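You operate a simulated robot arm through the tools that you are given. There is no shell and no other tool. Be economical: measure what you need, move in short steps, check, and stop when the job is done.

Carry out the task below with a simulated robot arm. There is one attempt and no reset: what you move stays moved.

JOB
Fix the board on the bench: push its loose connector home.
Fine: seat it in the nest, press TEST once, and when the lamp is green put it in the green tray; lamp box off after. Set down upright: circuit board.

It is judged by the outcome, as a careful person would: the job done as asked, and still so three seconds after it is handed in. It fails if anything else is knocked over, pushed out of place, dropped, spilled or broken.

ROBOT AND FRAMES
A 6-joint arm with a fingered hand on a trunk, on a base that drives. Base frame: it is fixed to the floor where the robot stands at the start and does not move with it; the origin is under the middle of the robot, x ahead of it, y to its left, z up; the surface under the hand at the start is at about z = 82. Lengths are in cm, angles in rad, forces in N, time in s.
With the tool pointing down near the work surface it reaches from about 24 to 68 cm from the robot's upright axis, wherever it stands. Its first joint turns from -2.897 to 2.897 rad. Places, roughly: inside of the green tray [50, 20, 80]; inside of the part nest [30, 30, 80]; inside of the red tray [50, 30, 80]; lamp switch [30, 20, 90]; selector knob [30, 10, 90]. Payload 4 kg.
Tool frame: the origin (TCP) lies between the finger pads and is the grasp point; the fingertips stand 2.6 cm ahead of it; z points along the fingers, y is the line along which they close. The gripper opens to 14.8 cm. The gripper's body begins 7.3 cm behind the TCP. The gripper is a hand of 3 fingers: y runs from the thumb to the fingers, the wrist lies at [0, 0, -23.9] in the tool frame, and closing takes about 1.5 s.
Orientation is that of the tool frame in the base frame, as [roll, pitch, yaw] about the fixed x, y, z axes, in that order (R = Rz(yaw) Ry(pitch) Rx(roll)). With the fingers straight down and closing along the base's y, the tool's x points along the base's -x, its y along +y and its z along -z.

CONTROLS
- The arm moves only by the tool step_arm. Its argument "rows" is text: rows parted by semicolons, each of 6 numbers parted by spaces: the shift along the base's x, y, z in units of 50 mm (1.0 is 50 mm), then the turn, a rotation vector about the base's x, y, z in units of 4 degrees (1.0 is 4 degrees). In form: dx dy dz rx ry rz; .... A call has 1 to 8 rows; each row shifts and turns the commanded pose from where the row before left it. "hand" is the opening, from 0 (shut) to 1 (fully open), set as the call begins (left out, the last holds). A call with a number of a shift or a turn outside -1 to 1 is refused whole. Each row takes 0.2 s and may step no farther than 5 cm and 0.15 rad from the row before; otherwise, or with a gripper value out of range, the whole call is refused. A pose out of reach is approached as far as the arm can. The call stops where the force on the tool passes 40 N (or 10 N more than at its start, if that is more) or the arm is blocked; 0.2 s more then pass. The fingers move at their own pace (about 15.3 cm/s each) and stop on an object; they squeeze with about 25 N. The grip force told is the motor's: it shows also when the fingers shut on nothing. Time passes only in rows, and 0.2 s behind the last, so rows that do not move let the fingers close. It gives the time, the measured TCP pose, the force on the tool (base axes), the opening and the grip force at its end, in the units of the frame above (readings bear some noise), with the torque about the TCP (base axes, N m) and any sound that the robot's microphone picked up.
- Cameras (640 x 400 px; columns grow to the right, rows downward): "scene" is now at [6.19, 20.76, 142.98]; the picture's right is [-0.05, -1.00, 0.00], its down [-0.71, 0.03, -0.70] and it looks along [0.70, -0.03, -0.71] (base axes); focal length 253 px, centre (320, 200). "wrist" rides on the gripper at [6.8, -3.9, -9] in the tool frame; the picture's right is [0.50, 0.87, 0.00], its down [-0.66, 0.38, -0.65] and it looks along [-0.57, 0.33, 0.76] (tool axes); focal length 222 px, centre (320, 200). There is no depth. A picture from a camera that has moved, and an enlarged one, comes with that camera's place and axes in the base frame and with its lens.
- capture(camera): a new picture of that camera. It takes no simulated time.
- move_column(by): slides the trunk up (or, below 0, down) by that many cm; the arm and the scene camera ride with it, the base frame stays. It gives what a move gives, with no picture.
- base_move(legs): drives the robot by 1 to 6 legs, each [ahead, left, turn to the left] in cm, cm and rad, along the robot's own axes; the way and the turn of a leg run together, so that a leg with both is an arc; at most 150 cm and 3.142 rad a leg. The arm and the cameras ride along, it lands a little off, and it stops where it bumps. It gives what a move gives.
- set_fingers(finger1, finger2, thumb_bend): sets how far each is bent, from 0 (flat) to 1 (curled in); at 0.3 the hand is open as for a grip, at 0.7 the pads meet at the TCP. One left out holds its place. A second passes; each finger stops where it meets its share of the squeeze, and holds until it gets a number again. A gripper value or a shape takes the hand back. It gives what a move gives, with no picture; readings hold the bend of each and the force on the fingers (four entries, about 0 where the hand has none), thumb and palm.
- grasp_type(shape): the hand has 3 fingers and takes this shape, open, in about a second: jaw (thumb against the fingers, like two jaws); tri (thumb and two fingers); tip (a fingertip pinch); poke (one finger out to press); point (the index stretched); flat (the hand flat); cup (the hand cupped); fist (a fist). The gripper value then closes the fingers along that shape, each until it touches; the sizes above hold for jaw. It gives what a move gives, with no picture.
- pan_tilt(pan, tilt): turns the head with the scene camera to pan (to the left, within 2.094 rad either way) and tilt (down, from -0.506 to 1.204), counted from straight ahead of the robot. It gives what a move gives.
- close_up(camera, box): a new picture of the part [left, top, right, bottom] of that camera's present view, enlarged. It takes no simulated time.
- hand_in(): hands the job in; it is judged then, once.

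Go step by step. Nothing tells you exact positions but the pictures and the camera data: compare them with the known pose of the tool, close in by small moves and look again before you grip or let go. The budget is 120 turns and 78 pictures, counting those below and the enlarged ones. Unless the task says otherwise, let go and move clear before handing in, and close with one line.

The tools are called after ">>>" as a command line: name --argument value ..., lists and objects as JSON in quotes. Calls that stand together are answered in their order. step_arm: Moves the arm, as the interface text tells. Its arguments: {"type":"object","properties":{"rows":{"type":"string"},"hand":{"type":"number"}},"required":["rows"]} The other tools are called the same way: move_column (by) slides the trunk up or down; grasp_type (shape) gives the hand a shape; set_fingers (finger1, finger2, thumb_bend) moves the fingers one by one; base_move (legs) drives the base; pan_tilt (pan, tilt) turns the head that bears the scene camera; capture (camera) takes a picture; close_up (camera, box) takes an enlarged picture of a part of a camera's view; hand_in () hands the job in.

At the start:

```text
time_s: 0.0
tcp_pos: [25.68, 23.11, 121.39]
tool_rot: [-3.141, -0.001, 3.141]
wrist_force: [-0.3, 0.0, 0.3]
wrist_torque: [-0.03, 0.03, 0.02]
finger_gap: 14.79
grip_force: 0.1
shape: jaw
bend: [0.3, 0.3, 0.3]
finger forces: [0.1, 0.0, 0.0, 0.0, 0.0, 0.0]
trunk travel left (down, up): [-17.5, 14.2]
robot x, y, heading: [0.15, 0.03, -0.0]
head pan, tilt: [-0.047, 0.789]
```

scene: 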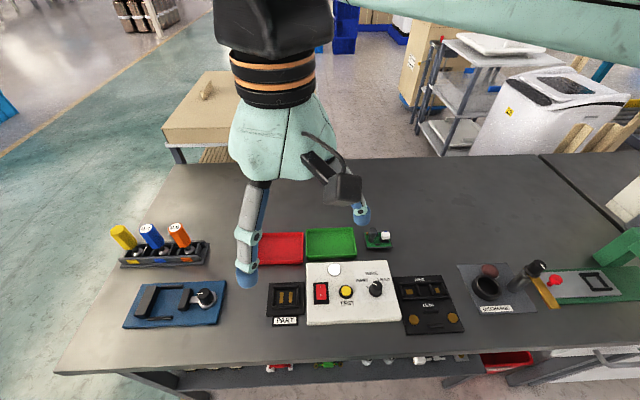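
wrist: 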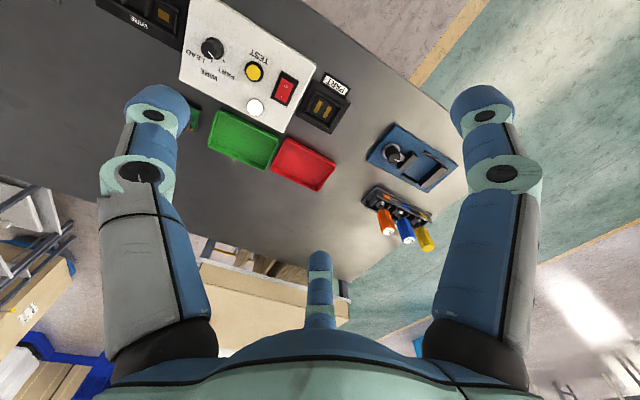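

I see a bench with a lamp box, part nest, red and green trays and a small green board with a white connector to the right of the green tray. I'll look closer before moving.

>>> close_up --camera "scene" --box '[240, 210, 480, 360]'

>>> close_up --camera "scene" --box '[340, 210, 420, 260]'

```text
2.67 times, centred on (360, 285) of scene
camera zoom: at [6.19, 20.76, 142.98], right [-0.05, -1.0, 0.0], down [-0.71, 0.03, -0.7], along [0.7, -0.03, -0.71], focal length 674 px, centre (213, -27)
```

zoom: 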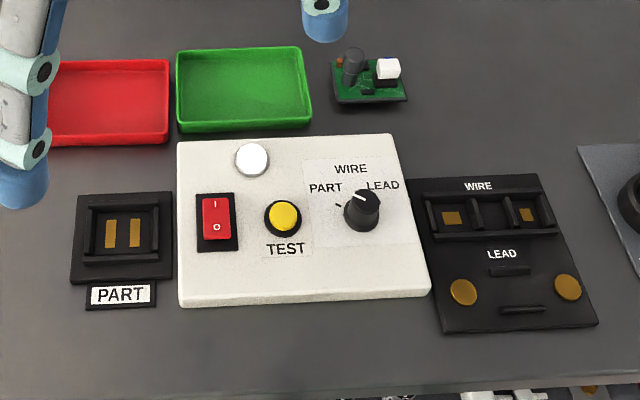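

```text
8.00 times, centred on (380, 235) of scene
camera zoom: at [6.19, 20.76, 142.98], right [-0.05, -1.0, 0.0], down [-0.71, 0.03, -0.7], along [0.7, -0.03, -0.71], focal length 2021 px, centre (-160, -80)
```

zoom: 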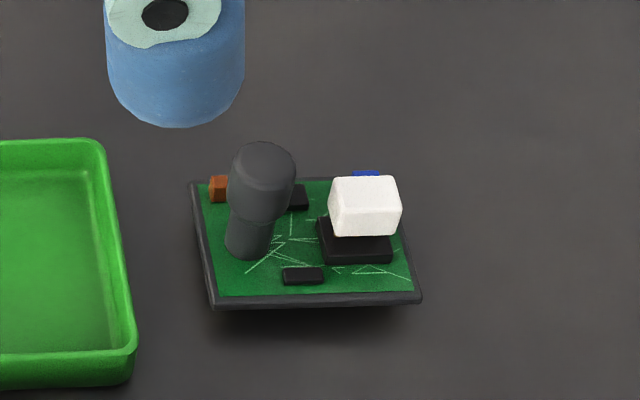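

The board has a grip peg and a white connector standing proud of its socket. I'll check the nest, the switch and the selector more closely.

>>> close_up --camera "scene" --box '[256, 270, 336, 330]'

>>> close_up --camera "scene" --box '[336, 255, 416, 305]'

```text
6.67 times, centred on (296, 300) of scene
camera zoom: at [6.19, 20.76, 142.98], right [-0.05, -1.0, 0.0], down [-0.71, 0.03, -0.7], along [0.7, -0.03, -0.71], focal length 1684 px, centre (480, -467)
```

zoom: 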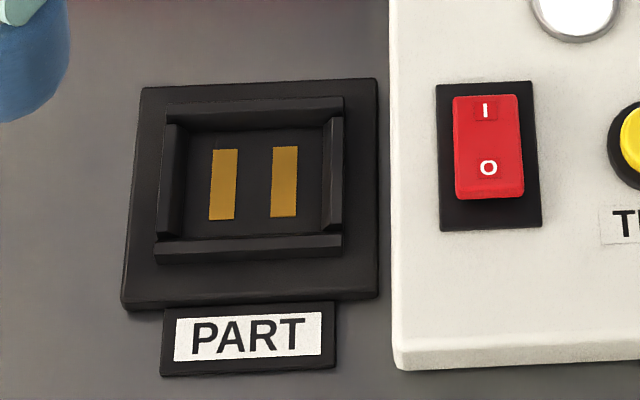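

```text
8.00 times, centred on (376, 280) of scene
camera zoom: at [6.19, 20.76, 142.98], right [-0.05, -1.0, 0.0], down [-0.71, 0.03, -0.7], along [0.7, -0.03, -0.71], focal length 2021 px, centre (-128, -440)
```

zoom: 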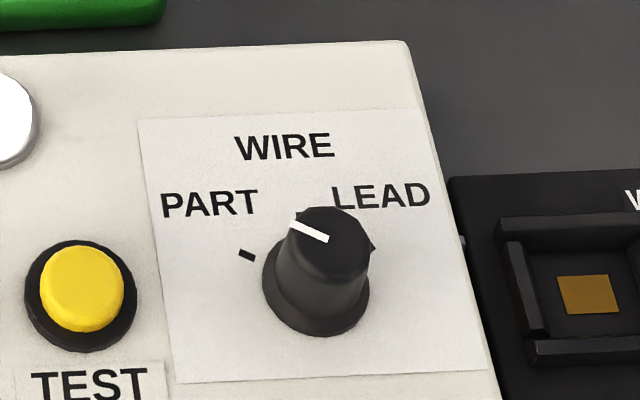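

The selector already points at PART. I'll move the hand towards the board and view it with the wrist camera.

>>> step_arm --rows ".357 -.677 -.534 0 0 0;.357 -.677 -.534 0 0 0;.357 -.677 -.534 0 0 0;.357 -.677 -.534 0 0 0;.357 -.677 -.534 0 0 0;.357 -.677 -.534 0 0 0;.357 -.677 -.534 0 0 0;.357 -.677 -.534 0 0 0"

>>> capture --camera "wrist"

>>> capture --camera "scene"

```text
time_s: 1.8
tcp_pos: [40.24, -4.39, 99.78]
tool_rot: [3.141, -0.001, -3.14]
wrist_force: [-0.4, -0.7, 0.3]
wrist_torque: [-0.02, 0.02, -0.04]
finger_gap: 14.81
grip_force: 0.1
shape: jaw
bend: [0.3, 0.3, 0.3]
finger forces: [0.0, 0.1, 0.0, 0.0, 0.0, 0.1]
trunk travel left (down, up): [-17.5, 14.2]
robot x, y, heading: [-0.36, 0.01, -0.0]
head pan, tilt: [-0.047, 0.789]
```

```text
71 pictures are left
camera wrist: at [33.38, -8.19, 108.76], right [-0.5, 0.87, 0.0], down [0.66, 0.38, 0.65], along [0.57, 0.33, -0.76], focal length 222 px, centre (320, 200)
```

wrist: 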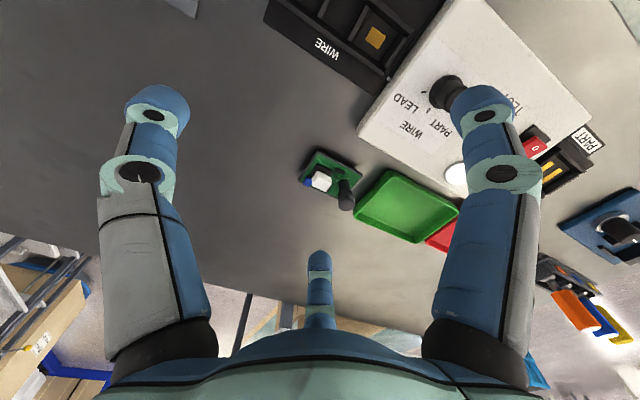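

```text
70 pictures are left
camera scene: at [6.26, 20.71, 142.98], right [-0.05, -1.0, 0.0], down [-0.71, 0.03, -0.7], along [0.7, -0.03, -0.71], focal length 253 px, centre (320, 200)
```

scene: 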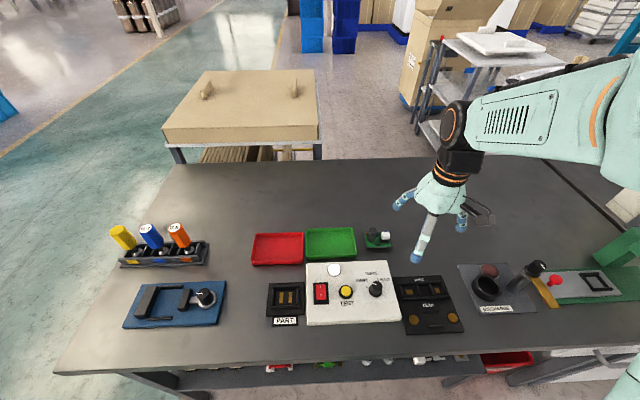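

Wrist and scene views agree that the board is near (49, 2). I'll take an enlarged wrist view for its shape.

>>> close_up --camera "wrist" --box '[290, 135, 380, 225]'

>>> close_up --camera "scene" --box '[350, 220, 406, 255]'

```text
4.44 times, centred on (335, 180) of wrist
camera zoom: at [33.38, -8.19, 108.76], right [-0.5, 0.87, 0.0], down [0.66, 0.38, 0.65], along [0.57, 0.33, -0.76], focal length 987 px, centre (253, 289)
```

zoom: 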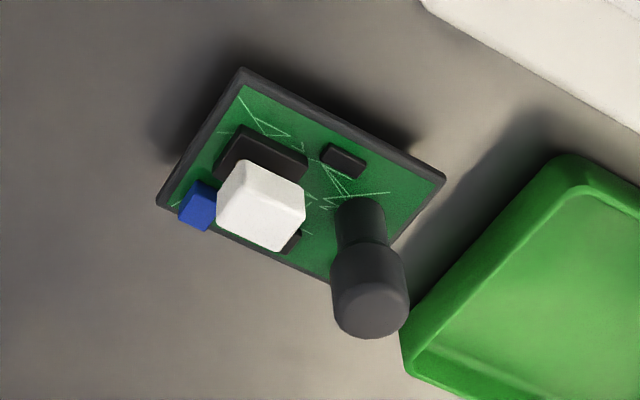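

```text
11.43 times, centred on (378, 238) of scene
camera zoom: at [6.26, 20.71, 142.98], right [-0.05, -1.0, 0.0], down [-0.71, 0.03, -0.7], along [0.7, -0.03, -0.71], focal length 2888 px, centre (-343, -229)
```

zoom: 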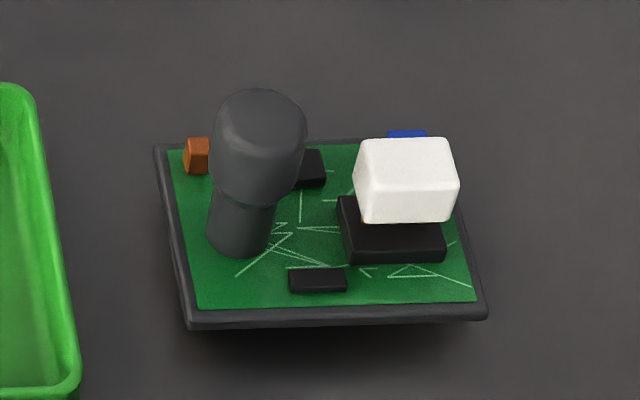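

The table is at about z=82, board plate at about 83 (x 45.7–51.1, y −1.5–5.9), connector top near (48, 0.35, 86.2) and the peg near (48, 4.2, 88). I'll shape the hand to poke and see where the poking finger sits.

>>> grasp_type --shape "poke"

>>> capture --camera "wrist"

>>> close_up --camera "scene" --box '[360, 160, 500, 260]'

```text
time_s: 2.7
tcp_pos: [40.05, -4.23, 99.8]
tool_rot: [-3.141, 0.002, 3.14]
wrist_force: [0.7, 0.4, 0.3]
wrist_torque: [0.01, 0.0, -0.02]
finger_gap: 0.0
grip_force: 0.1
shape: poke
bend: [1.0, 1.0, 0.4]
finger forces: [0.1, 0.0, 0.1, 0.0, 0.1, 0.0]
trunk travel left (down, up): [-17.5, 14.2]
robot x, y, heading: [-0.39, -0.06, -0.0]
head pan, tilt: [-0.047, 0.789]
```

```text
67 pictures are left
camera wrist: at [33.29, -8.08, 108.83], right [-0.5, 0.87, 0.0], down [0.66, 0.38, 0.65], along [0.57, 0.33, -0.76], focal length 222 px, centre (320, 200)
```

wrist: 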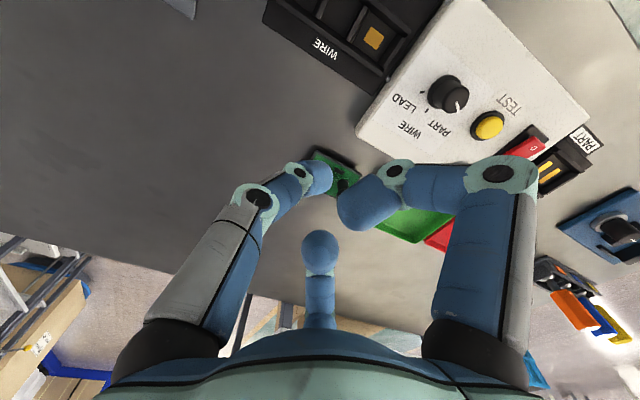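

```text
4.00 times, centred on (430, 210) of scene
camera zoom: at [6.18, 20.77, 142.97], right [-0.05, -1.0, 0.0], down [-0.71, 0.03, -0.7], along [0.7, -0.03, -0.71], focal length 1011 px, centre (-120, 160)
```

zoom: 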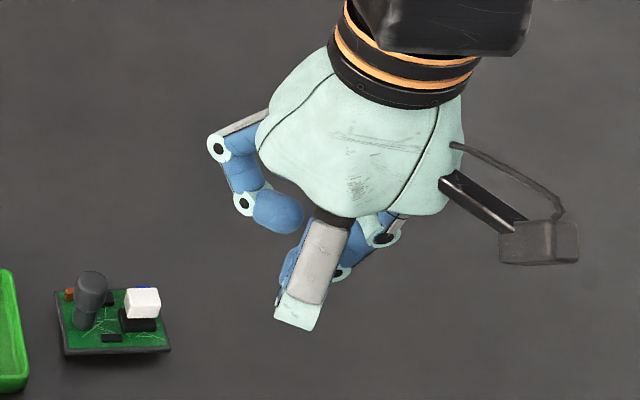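

In poke all fingers look curled, so I'll see what "point" gives.

>>> grasp_type --shape "point"

>>> capture --camera "wrist"

>>> close_up --camera "scene" --box '[360, 160, 500, 260]'

```text
time_s: 3.6
tcp_pos: [40.15, -4.33, 99.73]
tool_rot: [3.141, 0.0, -3.14]
wrist_force: [0.7, 0.1, -0.5]
wrist_torque: [0.03, 0.0, 0.01]
finger_gap: 14.21
grip_force: 0.0
shape: point
bend: [0.7, 1.0, 0.86]
finger forces: [0.0, 0.0, 0.1, 0.1, 0.1, 0.0]
trunk travel left (down, up): [-17.5, 14.2]
robot x, y, heading: [-0.42, -0.14, -0.0]
head pan, tilt: [-0.047, 0.789]
```

```text
65 pictures are left
camera wrist: at [33.29, -8.08, 108.83], right [-0.5, 0.87, 0.0], down [0.66, 0.38, 0.65], along [0.57, 0.33, -0.76], focal length 222 px, centre (320, 200)
```

wrist: 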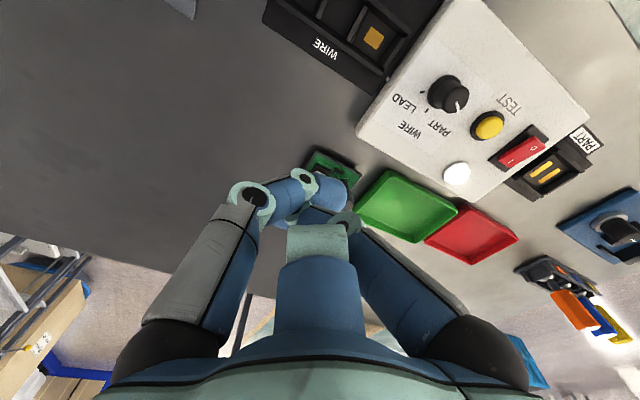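

```text
4.00 times, centred on (430, 210) of scene
camera zoom: at [6.18, 20.76, 142.98], right [-0.05, -1.0, 0.0], down [-0.71, 0.03, -0.7], along [0.7, -0.03, -0.71], focal length 1011 px, centre (-120, 160)
```

zoom: 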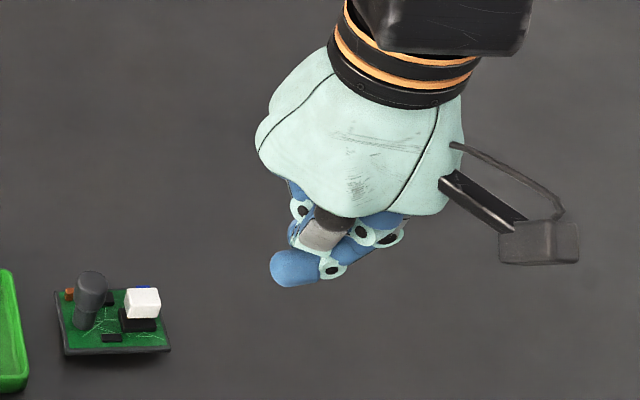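

Point isn't clean either. I'll check the closed jaw, whose fingertips should meet just ahead of the TCP.

>>> grasp_type --shape "jaw"

>>> step_arm --rows "0 0 0 0 0 0;0 0 0 0 0 0;0 0 0 0 0 0;0 0 0 0 0 0;0 0 0 0 0 0;0 0 0 0 0 0" --hand 0

>>> capture --camera "wrist"

>>> close_up --camera "scene" --box '[360, 160, 500, 260]'

```text
time_s: 4.5
tcp_pos: [40.08, -4.3, 99.82]
tool_rot: [3.141, -0.001, 3.142]
wrist_force: [0.2, -0.2, -0.6]
wrist_torque: [-0.02, 0.01, 0.01]
finger_gap: 14.8
grip_force: 0.0
shape: jaw
bend: [0.3, 0.3, 0.3]
finger forces: [0.0, 0.0, 0.0, 0.0, 0.1, 0.1]
trunk travel left (down, up): [-17.5, 14.2]
robot x, y, heading: [0.19, 0.19, -0.002]
head pan, tilt: [-0.047, 0.789]
```

```text
time_s: 5.9
tcp_pos: [40.02, -4.34, 99.84]
tool_rot: [-3.141, 0.0, 3.141]
wrist_force: [-0.6, -1.0, 1.0]
wrist_torque: [0.02, 0.01, -0.02]
finger_gap: 0.03
grip_force: 25.3
shape: jaw
bend: [0.7, 0.7, 0.7]
finger forces: [0.0, 0.0, 0.0, 0.0, 0.1, 0.1]
trunk travel left (down, up): [-17.5, 14.2]
robot x, y, heading: [-0.01, -0.07, 0.003]
head pan, tilt: [-0.047, 0.789]
```

```text
63 pictures are left
camera wrist: at [33.3, -8.1, 108.81], right [-0.5, 0.87, 0.0], down [0.66, 0.38, 0.65], along [0.57, 0.33, -0.76], focal length 222 px, centre (320, 200)
```

wrist: 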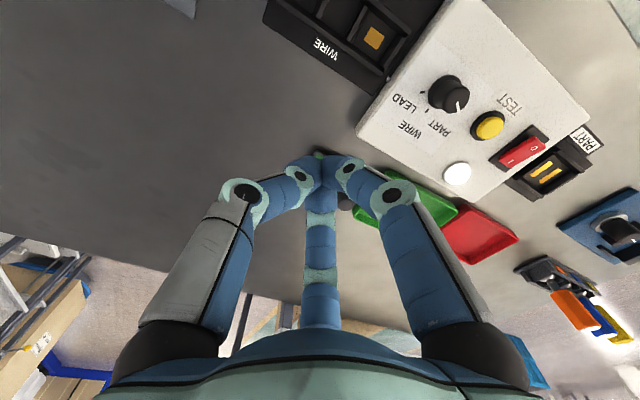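

```text
4.00 times, centred on (430, 210) of scene
camera zoom: at [6.18, 20.76, 142.98], right [-0.05, -1.0, 0.0], down [-0.71, 0.03, -0.7], along [0.7, -0.03, -0.71], focal length 1011 px, centre (-120, 160)
```

zoom: 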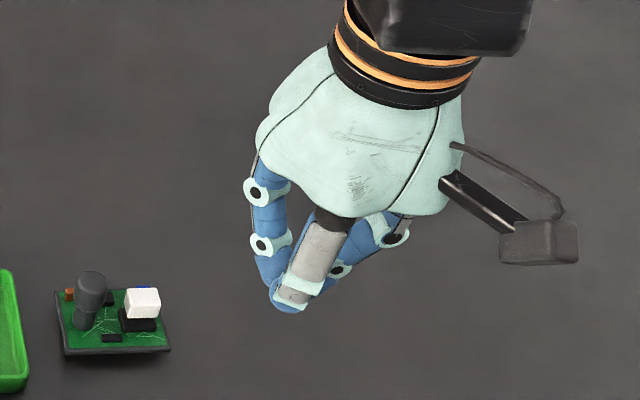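

The closed jaw makes a compact tip (about 3 cm across), good for pressing. I'll move it above the connector.

>>> step_arm --rows ".533 .3 -.45 0 0 0;.533 .3 -.45 0 0 0;.533 .3 -.45 0 0 0;0 0 0 0 0 0" --hand 0

>>> close_up --camera "wrist" --box '[240, 100, 420, 220]'

>>> close_up --camera "scene" --box '[340, 190, 420, 260]'

```text
time_s: 6.9
tcp_pos: [48.24, 0.23, 93.05]
tool_rot: [3.141, -0.001, 3.141]
wrist_force: [-0.3, 0.7, -0.2]
wrist_torque: [-0.01, 0.0, 0.0]
finger_gap: 0.01
grip_force: 24.4
shape: jaw
bend: [0.7, 0.7, 0.7]
finger forces: [0.0, 0.0, 0.0, 0.1, 0.1, 0.0]
trunk travel left (down, up): [-17.5, 14.2]
robot x, y, heading: [-0.17, 0.16, 0.002]
head pan, tilt: [-0.047, 0.789]
```

```text
3.33 times, centred on (330, 160) of wrist
camera zoom: at [41.33, -3.51, 102.02], right [-0.5, 0.87, 0.0], down [0.65, 0.38, 0.65], along [0.57, 0.33, -0.76], focal length 740 px, centre (287, 333)
```

zoom: 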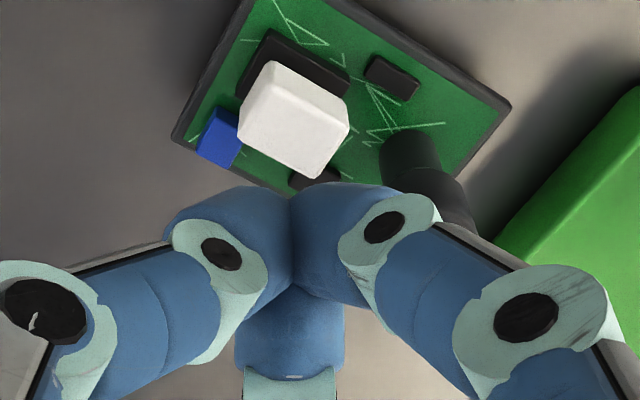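

```text
5.71 times, centred on (380, 225) of scene
camera zoom: at [6.13, 20.75, 142.98], right [-0.05, -1.0, 0.0], down [-0.71, 0.03, -0.7], along [0.7, -0.03, -0.71], focal length 1444 px, centre (-23, 57)
```

zoom: 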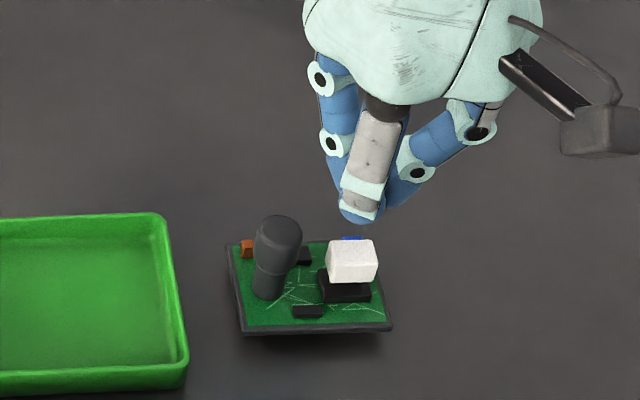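

The tip is right above the connector; I'll descend straight down with small final steps until it clicks or force stops it.

>>> step_arm --rows "-.03 .03 -.4 0 0 0;0 0 -.3 0 0 0;0 0 -.06 0 0 0;0 0 -.06 0 0 0;0 0 -.04 0 0 0;0 0 -.04 0 0 0;0 0 -.04 0 0 0" --hand 0

>>> close_up --camera "scene" --box '[340, 190, 420, 260]'

```text
time_s: 8.5
tcp_pos: [47.87, 0.54, 88.71]
tool_rot: [-3.14, -0.001, -3.141]
wrist_force: [0.7, 0.2, 1.0]
wrist_torque: [-0.01, 0.04, 0.01]
finger_gap: 0.0
grip_force: 24.7
shape: jaw
bend: [0.7, 0.7, 0.7]
finger forces: [0.1, 0.0, 0.0, 0.0, 0.0, 0.0]
trunk travel left (down, up): [-17.5, 14.2]
robot x, y, heading: [-0.16, -0.08, 0.005]
head pan, tilt: [-0.047, 0.789]
```

```text
5.71 times, centred on (380, 225) of scene
camera zoom: at [6.18, 20.76, 142.97], right [-0.05, -1.0, 0.0], down [-0.71, 0.03, -0.7], along [0.7, -0.03, -0.71], focal length 1444 px, centre (-23, 57)
```

zoom: 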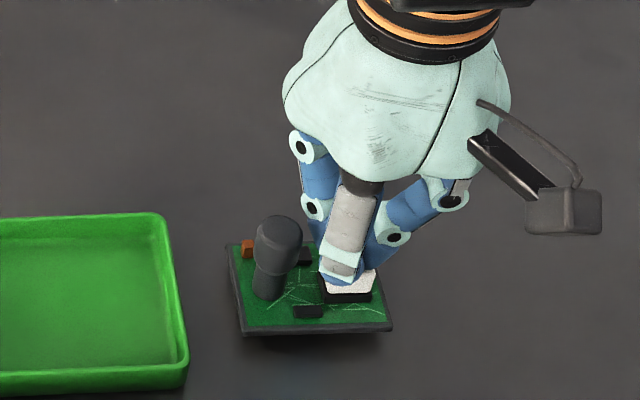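

No clear contact force yet; I'll go on down in small steps.

>>> step_arm --rows "0 0 -.05 0 0 0;0 0 -.05 0 0 0;0 0 -.05 0 0 0;0 0 -.05 0 0 0" --hand 0

>>> close_up --camera "scene" --box '[350, 200, 410, 260]'

```text
time_s: 9.5
tcp_pos: [48.11, 0.6, 88.19]
tool_rot: [-3.141, 0.01, 3.141]
wrist_force: [-4.6, -0.2, 22.5]
wrist_torque: [-0.01, 0.17, -0.03]
finger_gap: 0.0
grip_force: 24.4
shape: jaw
bend: [0.7, 0.7, 0.7]
finger forces: [0.0, 0.1, 0.1, 0.1, 0.0, 0.0]
trunk travel left (down, up): [-17.5, 14.2]
robot x, y, heading: [0.03, -0.01, 0.004]
head pan, tilt: [-0.047, 0.789]
stopped in row 4: the force on the tool passed its limit at 43 N (the readings are from after the stop); the commanded pose is now the measured one
```

```text
6.67 times, centred on (380, 230) of scene
camera zoom: at [5.97, 20.77, 142.98], right [-0.05, -1.0, 0.0], down [-0.71, 0.03, -0.71], along [0.7, -0.03, -0.71], focal length 1684 px, centre (-80, 0)
```

zoom: 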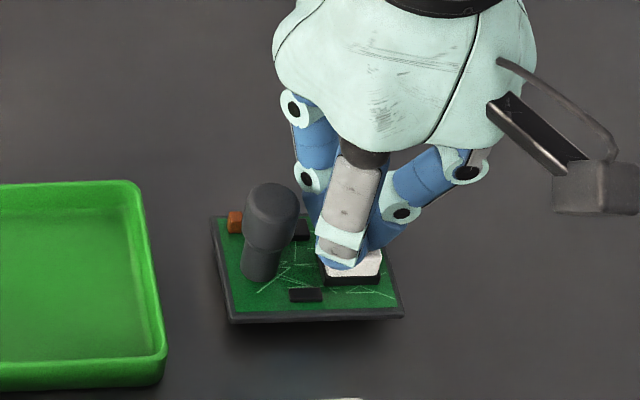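

The push reached 43 N. I'll back off and inspect the connector.

>>> step_arm --rows "0 0 .2 0 0 0;-.2 -.2 .8 0 0 0;-.5 -.3 .6 0 0 0" --hand 0

>>> close_up --camera "scene" --box '[350, 220, 406, 255]'

>>> close_up --camera "wrist" --box '[270, 100, 390, 180]'

```text
time_s: 10.3
tcp_pos: [44.48, -1.79, 95.9]
tool_rot: [-3.141, 0.005, -3.141]
wrist_force: [-0.2, 0.8, 0.2]
wrist_torque: [-0.01, -0.05, 0.0]
finger_gap: 0.0
grip_force: 25.0
shape: jaw
bend: [0.7, 0.7, 0.7]
finger forces: [0.0, 0.0, 0.0, 0.0, 0.0, 0.1]
trunk travel left (down, up): [-17.5, 14.2]
robot x, y, heading: [-0.3, 0.46, -0.001]
head pan, tilt: [-0.047, 0.789]
```

```text
11.43 times, centred on (378, 238) of scene
camera zoom: at [6.08, 20.74, 142.98], right [-0.05, -1.0, 0.0], down [-0.71, 0.03, -0.7], along [0.7, -0.03, -0.71], focal length 2888 px, centre (-343, -229)
```

zoom: 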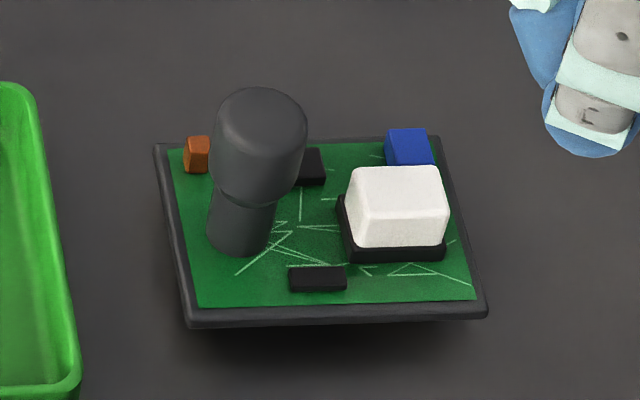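

```text
5.00 times, centred on (330, 140) of wrist
camera zoom: at [37.61, -5.68, 104.72], right [-0.5, 0.87, 0.0], down [0.65, 0.38, 0.66], along [0.57, 0.33, -0.75], focal length 1111 px, centre (270, 500)
```

zoom: 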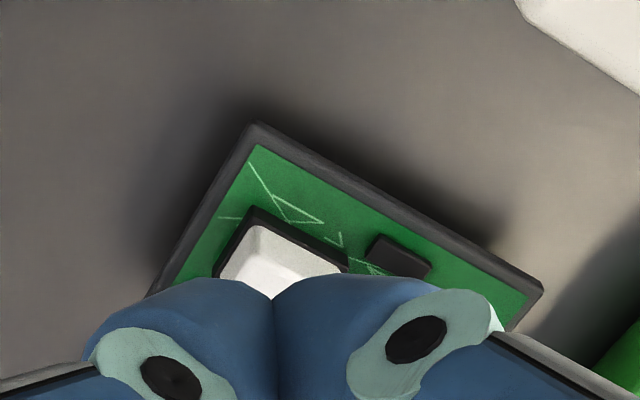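

The connector now sits inside its socket. I'll press once more to confirm it has no travel left.

>>> step_arm --rows ".5 .3 -.5 0 0 0;.2 .13 -.6 0 0 0;0 0 -.3 0 0 0;0 0 -.08 0 0 0;0 0 -.05 0 0 0;0 0 -.05 0 0 0;0 0 -.05 0 0 0;0 0 -.05 0 0 0" --hand 0

```text
time_s: 12.1
tcp_pos: [48.17, 0.37, 88.17]
tool_rot: [-3.142, 0.019, -3.141]
wrist_force: [-5.1, -0.1, 22.7]
wrist_torque: [-0.06, 0.17, 0.05]
finger_gap: 0.0
grip_force: 24.8
shape: jaw
bend: [0.7, 0.7, 0.7]
finger forces: [0.1, 0.0, 0.1, 0.0, 0.0, 0.0]
trunk travel left (down, up): [-17.5, 14.2]
robot x, y, heading: [-0.19, 0.2, 0.002]
head pan, tilt: [-0.047, 0.789]
stopped in row 8: the force on the tool passed its limit at 44 N (the readings are from after the stop); the commanded pose is now the measured one
```

It stops at the same height, so it is home. Now I'll raise and turn the hand 60° so that the fingers straddle the connector when gripping the peg.

>>> step_arm --rows "0 0 .2 0 0 0;0 0 .8 0 0 0;0 .3 .8 0 0 1;0 .2 .2 0 0 1;0 .2 0 0 0 1;0 0.1 0 0 0 1;0 0 0 0 0 1;0 0 0 0 0 1" --hand 0.4

>>> step_arm --rows "0 0 0 0 0 1;0 0 0 0 0 1;0 0 0 0 0 1;0 0 0 0 0 1;0 0 0 0 0 1;0 0 0 0 0 1;0 0 0 0 0 1;0 0 0 0 0 1" --hand 0.4

>>> step_arm --rows "0 0 0 0 0 1;0 0 0 0 0 0" --hand 0.4

>>> capture --camera "wrist"

>>> close_up --camera "scene" --box '[320, 160, 440, 260]'

```text
time_s: 13.9
tcp_pos: [48.28, 4.16, 97.84]
tool_rot: [3.141, 0.013, -2.72]
wrist_force: [-0.5, 0.1, -0.1]
wrist_torque: [-0.03, 0.02, -0.01]
finger_gap: 5.9
grip_force: 0.1
shape: jaw
bend: [0.77, 0.77, 0.7]
finger forces: [0.0, 0.1, 0.0, 0.0, 0.0, 0.0]
trunk travel left (down, up): [-17.5, 14.2]
robot x, y, heading: [0.0, -0.1, -0.001]
head pan, tilt: [-0.047, 0.789]
```

```text
time_s: 15.7
tcp_pos: [48.23, 4.23, 98.14]
tool_rot: [3.141, 0.013, -2.162]
wrist_force: [0.5, 0.2, -0.1]
wrist_torque: [0.0, 0.02, -0.01]
finger_gap: 5.87
grip_force: 0.0
shape: jaw
bend: [0.77, 0.77, 0.7]
finger forces: [0.0, 0.1, 0.0, 0.1, 0.0, 0.1]
trunk travel left (down, up): [-17.5, 14.2]
robot x, y, heading: [-0.04, 0.05, 0.003]
head pan, tilt: [-0.047, 0.789]
```

```text
time_s: 16.3
tcp_pos: [48.28, 4.19, 98.07]
tool_rot: [-3.141, 0.014, -2.094]
wrist_force: [-0.2, -1.1, 0.3]
wrist_torque: [0.03, 0.0, 0.02]
finger_gap: 5.9
grip_force: 0.0
shape: jaw
bend: [0.77, 0.77, 0.7]
finger forces: [0.0, 0.1, 0.0, 0.0, 0.1, 0.0]
trunk travel left (down, up): [-17.5, 14.2]
robot x, y, heading: [-0.07, -0.03, 0.001]
head pan, tilt: [-0.047, 0.789]
```

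```text
55 pictures are left
camera wrist: at [48.18, -3.63, 106.86], right [-1.0, 0.0, -0.01], down [0.0, 0.75, 0.66], along [0.0, 0.66, -0.75], focal length 222 px, centre (320, 200)
```

wrist: 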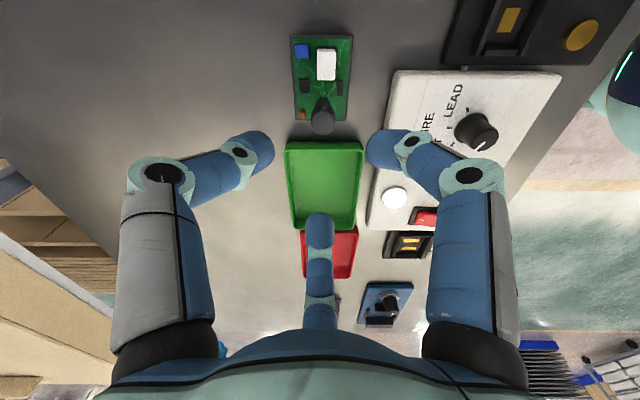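

```text
4.00 times, centred on (380, 210) of scene
camera zoom: at [6.18, 20.77, 142.98], right [-0.05, -1.0, 0.0], down [-0.71, 0.03, -0.7], along [0.7, -0.03, -0.71], focal length 1011 px, centre (80, 160)
```

zoom: 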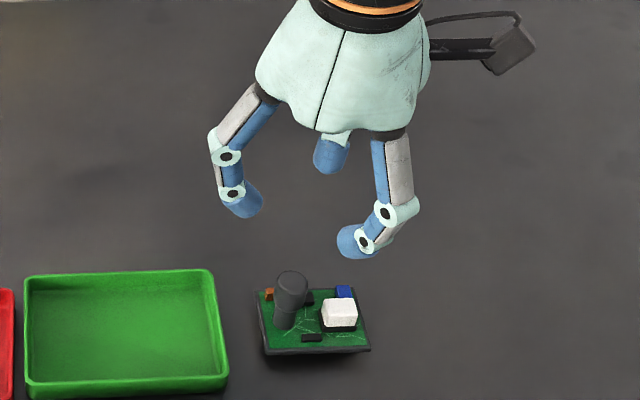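

Peg at about (48.0, 4.1). I'll lower around it, then check before gripping.

>>> step_arm --rows "-.05 -.02 -.7 0 0 0;0 0 -.7 0 0 0;0 0 -.5 0 0 0;0 0 -.1 0 0 0" --hand 0.4

>>> close_up --camera "wrist" --box '[200, 60, 440, 260]'

>>> close_up --camera "scene" --box '[330, 190, 420, 260]'

```text
time_s: 17.3
tcp_pos: [48.02, 4.0, 87.89]
tool_rot: [-3.14, 0.015, -2.096]
wrist_force: [0.3, -0.5, -0.1]
wrist_torque: [0.0, 0.0, 0.05]
finger_gap: 5.86
grip_force: 0.1
shape: jaw
bend: [0.77, 0.77, 0.7]
finger forces: [0.1, 0.0, 0.0, 0.0, 0.0, 0.0]
trunk travel left (down, up): [-17.5, 14.2]
robot x, y, heading: [0.09, -0.34, -0.002]
head pan, tilt: [-0.047, 0.789]
```

```text
2.00 times, centred on (320, 160) of wrist
camera zoom: at [47.96, -3.64, 96.76], right [-1.0, 0.0, -0.01], down [0.0, 0.75, 0.66], along [0.01, 0.66, -0.75], focal length 444 px, centre (320, 280)
```

zoom: 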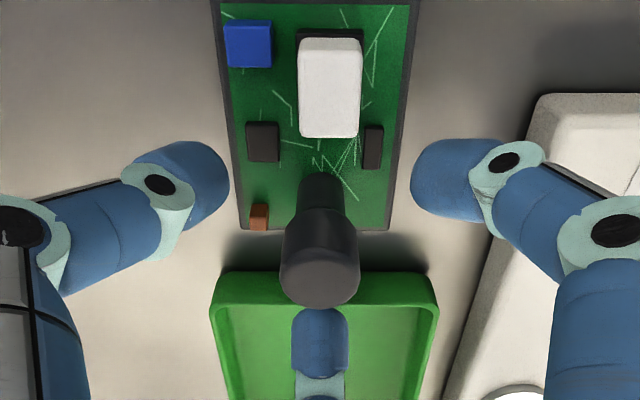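

```text
5.71 times, centred on (375, 225) of scene
camera zoom: at [6.17, 20.77, 142.98], right [-0.05, -1.0, 0.0], down [-0.71, 0.03, -0.7], along [0.7, -0.03, -0.71], focal length 1444 px, centre (6, 57)
```

zoom: 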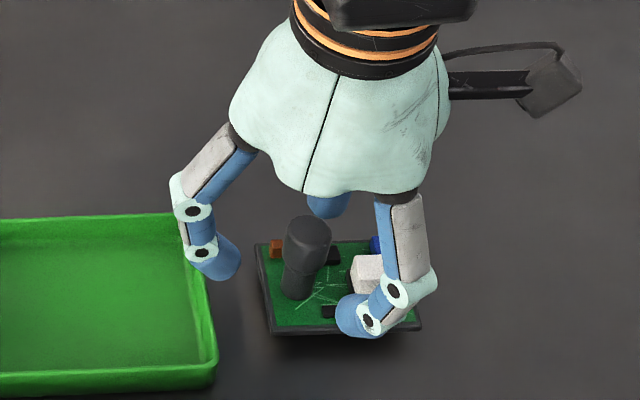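

Fingers are around the peg, with one near the tray edge, so I'll close partly first, then lower the last centimetre.

>>> step_arm --rows "0 .02 0 0 0 0;0 0 0 0 0 0;0 0 -.1 0 0 0;0 0 -.1 0 0 0;0 0 0 0 0 0" --hand 0.27

>>> close_up --camera "wrist" --box '[200, 60, 440, 260]'

>>> close_up --camera "scene" --box '[330, 190, 420, 260]'

```text
time_s: 18.5
tcp_pos: [48.17, 4.17, 86.9]
tool_rot: [-3.141, 0.014, -2.094]
wrist_force: [0.4, 0.7, -0.1]
wrist_torque: [0.02, -0.01, 0.0]
finger_gap: 4.06
grip_force: 0.1
shape: jaw
bend: [0.76, 0.76, 0.7]
finger forces: [0.0, 0.0, 0.0, 0.1, 0.0, 0.1]
trunk travel left (down, up): [-17.5, 14.2]
robot x, y, heading: [-0.29, 0.27, -0.005]
head pan, tilt: [-0.047, 0.789]
```

```text
2.00 times, centred on (320, 160) of wrist
camera zoom: at [47.97, -3.58, 95.79], right [-1.0, 0.0, -0.01], down [0.0, 0.75, 0.66], along [0.01, 0.66, -0.75], focal length 444 px, centre (320, 280)
```

zoom: 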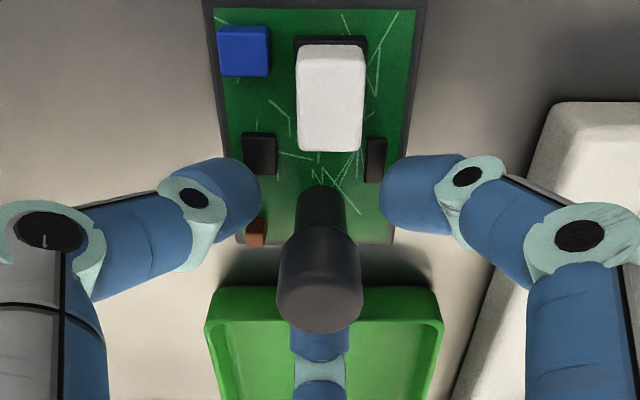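

```text
5.71 times, centred on (375, 225) of scene
camera zoom: at [6.18, 20.77, 142.98], right [-0.05, -1.0, 0.0], down [-0.71, 0.03, -0.7], along [0.7, -0.03, -0.71], focal length 1444 px, centre (6, 57)
```

zoom: 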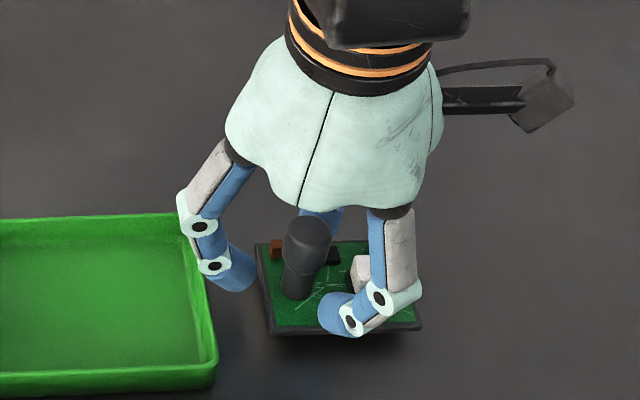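

The fingers are centred about the peg; now I grip.

>>> step_arm --rows "0 0 0 0 0 0;0 0 0 0 0 0;0 0 0 0 0 0;0 0 0 0 0 0;0 0 0 0 0 0;0 0 0 0 0 0" --hand 0

>>> close_up --camera "scene" --box '[330, 190, 420, 260]'

>>> close_up --camera "wrist" --box '[200, 60, 440, 260]'

```text
time_s: 19.9
tcp_pos: [48.08, 4.21, 86.97]
tool_rot: [3.141, 0.014, -2.094]
wrist_force: [1.1, 0.2, 0.3]
wrist_torque: [0.0, 0.0, 0.0]
finger_gap: 1.68
grip_force: 25.0
shape: jaw
bend: [0.74, 0.73, 0.7]
finger forces: [22.0, 22.4, 0.0, 0.0, 22.1, 0.0]
trunk travel left (down, up): [-17.5, 14.2]
robot x, y, heading: [0.26, -0.06, -0.002]
head pan, tilt: [-0.047, 0.789]
```

```text
5.71 times, centred on (375, 225) of scene
camera zoom: at [6.19, 20.77, 142.97], right [-0.05, -1.0, 0.0], down [-0.71, 0.03, -0.7], along [0.7, -0.03, -0.71], focal length 1444 px, centre (6, 57)
```

zoom: 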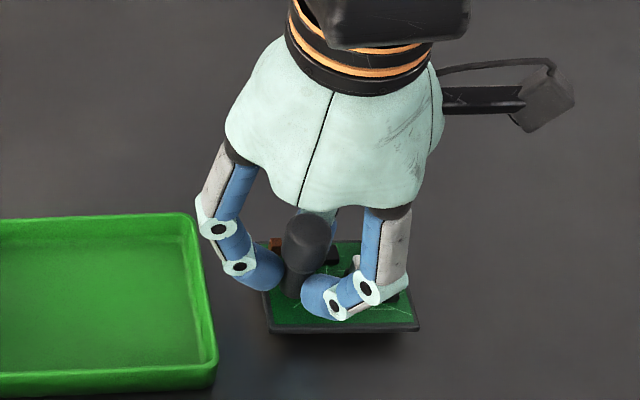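

```text
2.00 times, centred on (320, 160) of wrist
camera zoom: at [47.97, -3.57, 95.8], right [-1.0, 0.0, -0.01], down [0.0, 0.75, 0.66], along [0.0, 0.66, -0.75], focal length 444 px, centre (320, 280)
```

zoom: 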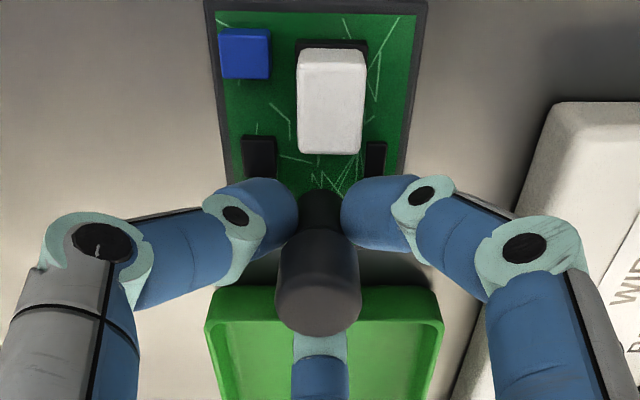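

The peg's neck is held firmly. I'll lift straight up and inspect.

>>> step_arm --rows "0 0 .3 0 0 0;0 0 .5 0 0 0;0 0 .8 0 0 0;0 0 .8 0 0 0;0 0 .6 0 0 0" --hand 0

>>> close_up --camera "scene" --box '[330, 130, 430, 230]'

>>> capture --camera "wrist"

```text
time_s: 21.1
tcp_pos: [48.0, 4.32, 101.97]
tool_rot: [3.141, 0.014, -2.094]
wrist_force: [-0.1, 1.2, -0.7]
wrist_torque: [0.04, 0.02, -0.02]
finger_gap: 1.65
grip_force: 24.7
shape: jaw
bend: [0.74, 0.73, 0.7]
finger forces: [22.1, 22.5, 0.0, 0.1, 22.3, 0.1]
trunk travel left (down, up): [-17.5, 14.2]
robot x, y, heading: [0.11, 0.18, -0.002]
head pan, tilt: [-0.047, 0.789]
```

```text
4.00 times, centred on (380, 180) of scene
camera zoom: at [6.16, 20.77, 142.98], right [-0.05, -1.0, 0.0], down [-0.71, 0.03, -0.7], along [0.7, -0.03, -0.71], focal length 1011 px, centre (80, 280)
```

zoom: 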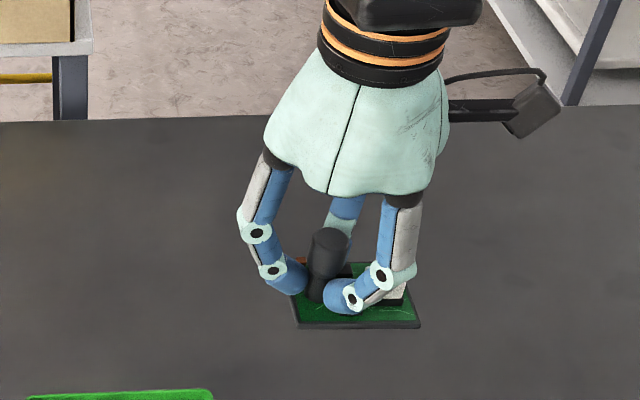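

```text
46 pictures are left
camera wrist: at [47.92, -3.53, 110.96], right [-1.0, 0.0, -0.01], down [0.0, 0.75, 0.66], along [0.0, 0.66, -0.75], focal length 222 px, centre (320, 200)
```

wrist: 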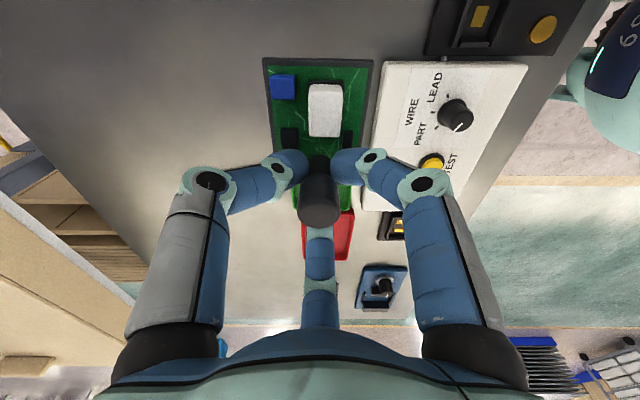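

The board hangs level. Before carrying it over, I'll take a finer look at the nest from the scene camera.

>>> close_up --camera "scene" --box '[264, 278, 308, 316]'

>>> close_up --camera "wrist" --box '[370, 195, 420, 245]'

```text
10.53 times, centred on (286, 297) of scene
camera zoom: at [6.16, 20.77, 142.98], right [-0.05, -1.0, 0.0], down [-0.71, 0.03, -0.7], along [0.7, -0.03, -0.71], focal length 2660 px, centre (678, -821)
```

zoom: 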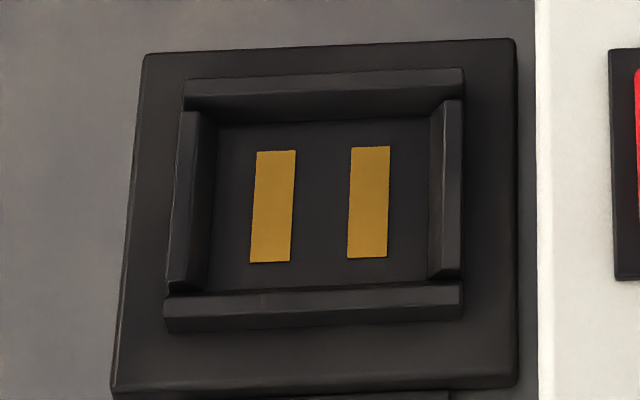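

```text
8.00 times, centred on (395, 220) of wrist
camera zoom: at [47.92, -3.53, 110.96], right [-1.0, 0.0, -0.01], down [0.0, 0.75, 0.66], along [0.0, 0.66, -0.75], focal length 1777 px, centre (-280, 40)
```

zoom: 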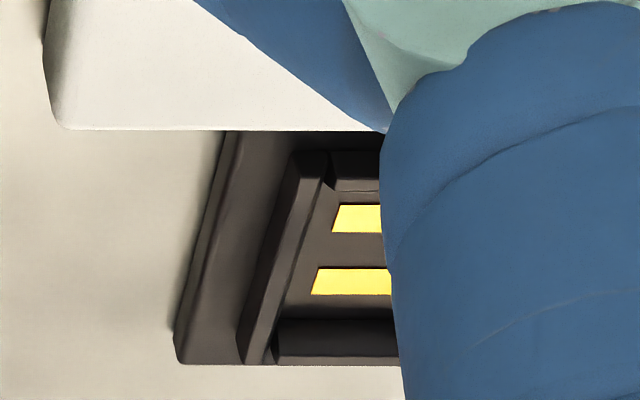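

The nest centre works out to about (33.1, 27.8), with a floor of roughly 4.0 × 5.1 cm and chamfered walls. The TCP target for the board's centre there is about (32.75, 29.9); I'll carry it over high.

>>> step_arm --rows "-.436 .731 0 0 0 0;-.436 .731 0 0 0 0;-.436 .731 0 0 0 0;-.436 .731 0 0 0 0;-.436 .731 0 0 0 0;-.436 .731 0 0 0 0;-.436 .731 0 0 0 0;0 0 0 0 0 0" --hand 0

>>> step_arm --rows "0 0 -.6 0 0 0;0 0 -.6 0 0 0;0 0 -.6 0 0 0;0 0 -.4 0 0 0;0 0 0 0 0 0" --hand 0

>>> capture --camera "wrist"

>>> close_up --camera "scene" --box '[250, 240, 330, 330]'

```text
time_s: 22.9
tcp_pos: [32.78, 29.74, 101.94]
tool_rot: [3.142, 0.013, -2.095]
wrist_force: [-0.1, -0.9, -0.3]
wrist_torque: [0.02, 0.04, 0.01]
finger_gap: 1.64
grip_force: 25.1
shape: jaw
bend: [0.74, 0.73, 0.7]
finger forces: [21.7, 22.0, 0.0, 0.1, 22.6, 0.0]
trunk travel left (down, up): [-17.5, 14.2]
robot x, y, heading: [-0.18, -0.12, 0.001]
head pan, tilt: [-0.047, 0.789]
```

```text
time_s: 24.1
tcp_pos: [32.87, 29.91, 90.88]
tool_rot: [-3.141, 0.014, -2.096]
wrist_force: [0.4, -0.3, -0.5]
wrist_torque: [-0.02, 0.01, 0.0]
finger_gap: 1.65
grip_force: 24.9
shape: jaw
bend: [0.74, 0.73, 0.7]
finger forces: [21.7, 22.1, 0.0, 0.0, 22.7, 0.0]
trunk travel left (down, up): [-17.5, 14.2]
robot x, y, heading: [-0.12, 0.08, 0.001]
head pan, tilt: [-0.047, 0.789]
```

```text
43 pictures are left
camera wrist: at [32.66, 22.0, 99.76], right [-1.0, 0.0, -0.01], down [0.0, 0.75, 0.66], along [0.0, 0.66, -0.75], focal length 222 px, centre (320, 200)
```

wrist: 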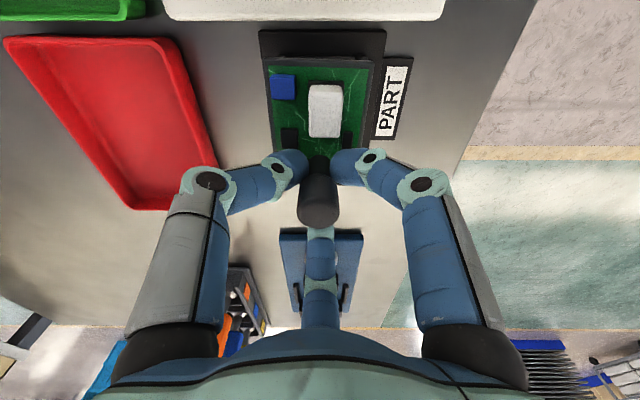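

```text
4.44 times, centred on (290, 285) of scene
camera zoom: at [6.18, 20.76, 142.98], right [-0.05, -1.0, 0.0], down [-0.71, 0.03, -0.7], along [0.7, -0.03, -0.71], focal length 1123 px, centre (453, -178)
```

zoom: 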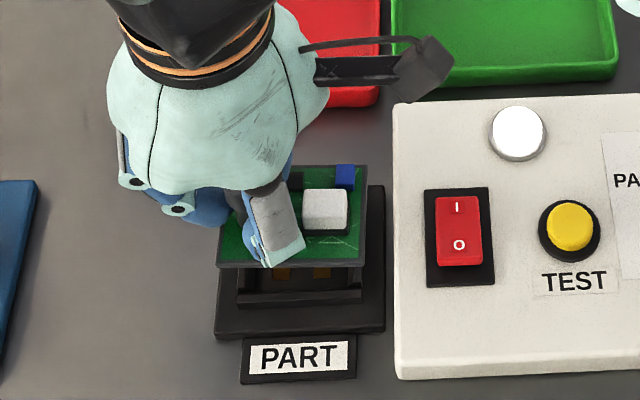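

The board is about 0.2 cm too far in +x relative to the nest and aligned in y. I'll correct that and lower to just above the walls.

>>> step_arm --rows "-.04 0 0 0 0 0;0 0 -.2 0 0 0;0 0 -.1 0 0 0;0 0 0 0 0 0" --hand 0

>>> close_up --camera "scene" --box '[260, 270, 316, 326]'

>>> close_up --camera "wrist" --box '[240, 10, 420, 150]'

```text
time_s: 25.1
tcp_pos: [32.35, 29.91, 89.51]
tool_rot: [3.141, 0.014, -2.095]
wrist_force: [-0.7, -0.4, -1.3]
wrist_torque: [-0.02, -0.02, 0.02]
finger_gap: 1.66
grip_force: 24.9
shape: jaw
bend: [0.74, 0.73, 0.7]
finger forces: [21.7, 22.1, 0.1, 0.1, 22.7, 0.0]
trunk travel left (down, up): [-17.5, 14.2]
robot x, y, heading: [-0.29, 0.02, -0.001]
head pan, tilt: [-0.047, 0.789]
```

```text
7.14 times, centred on (288, 298) of scene
camera zoom: at [6.18, 20.77, 142.97], right [-0.05, -1.0, 0.0], down [-0.71, 0.03, -0.7], along [0.7, -0.03, -0.71], focal length 1805 px, centre (549, -500)
```

zoom: 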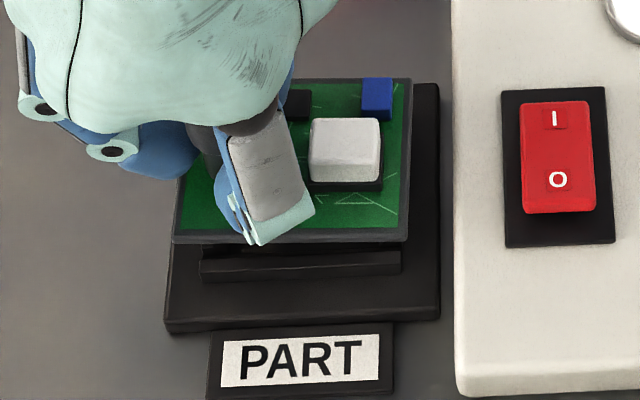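

```text
2.86 times, centred on (330, 80) of wrist
camera zoom: at [32.38, 22.02, 98.38], right [-1.0, 0.0, -0.01], down [0.0, 0.75, 0.66], along [0.0, 0.66, -0.75], focal length 635 px, centre (291, 543)
```

zoom: 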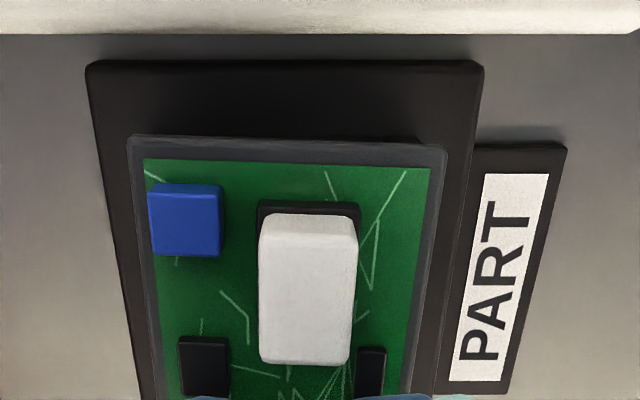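

The board is yawed about 2.3° clockwise relative to the nest. I'll turn it back and check again.

>>> step_arm --rows "0 0 0 0 0 .3;0 0 0 0 0 .28;0 0 0 0 0 0" --hand 0

>>> close_up --camera "scene" --box '[260, 270, 316, 326]'

>>> close_up --camera "wrist" --box '[240, 10, 420, 150]'

```text
time_s: 25.9
tcp_pos: [32.54, 29.84, 89.48]
tool_rot: [-3.141, 0.014, -2.054]
wrist_force: [-0.2, 0.8, -1.3]
wrist_torque: [0.03, 0.03, 0.02]
finger_gap: 1.66
grip_force: 25.0
shape: jaw
bend: [0.74, 0.73, 0.7]
finger forces: [21.6, 22.1, 0.0, 0.0, 22.7, 0.1]
trunk travel left (down, up): [-17.5, 14.2]
robot x, y, heading: [-0.3, -0.2, -0.004]
head pan, tilt: [-0.047, 0.789]
```

```text
7.14 times, centred on (288, 298) of scene
camera zoom: at [6.18, 20.77, 142.97], right [-0.05, -1.0, 0.0], down [-0.71, 0.03, -0.7], along [0.7, -0.03, -0.71], focal length 1805 px, centre (549, -500)
```

zoom: 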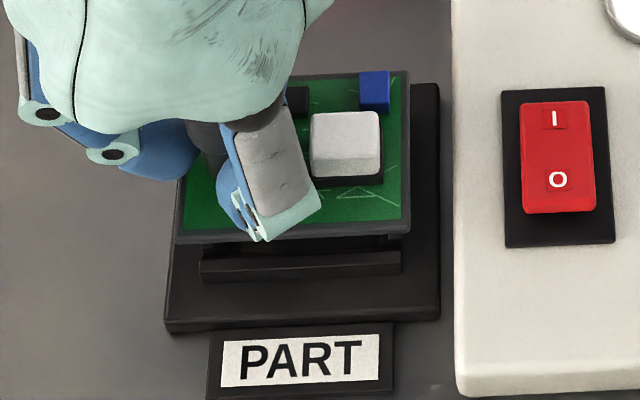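

```text
2.86 times, centred on (330, 80) of wrist
camera zoom: at [32.74, 22.03, 98.38], right [-1.0, -0.04, -0.01], down [-0.03, 0.75, 0.66], along [-0.02, 0.66, -0.75], focal length 635 px, centre (291, 543)
```

zoom: 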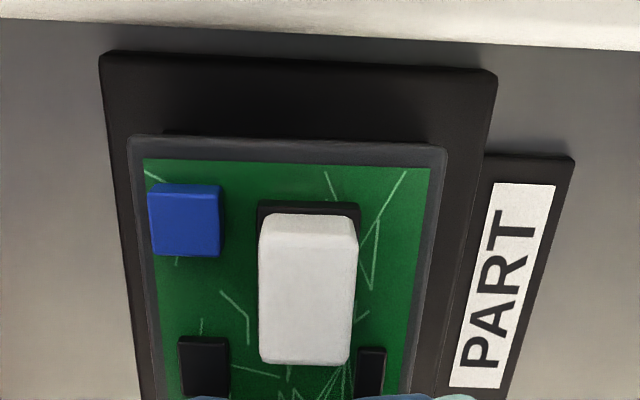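

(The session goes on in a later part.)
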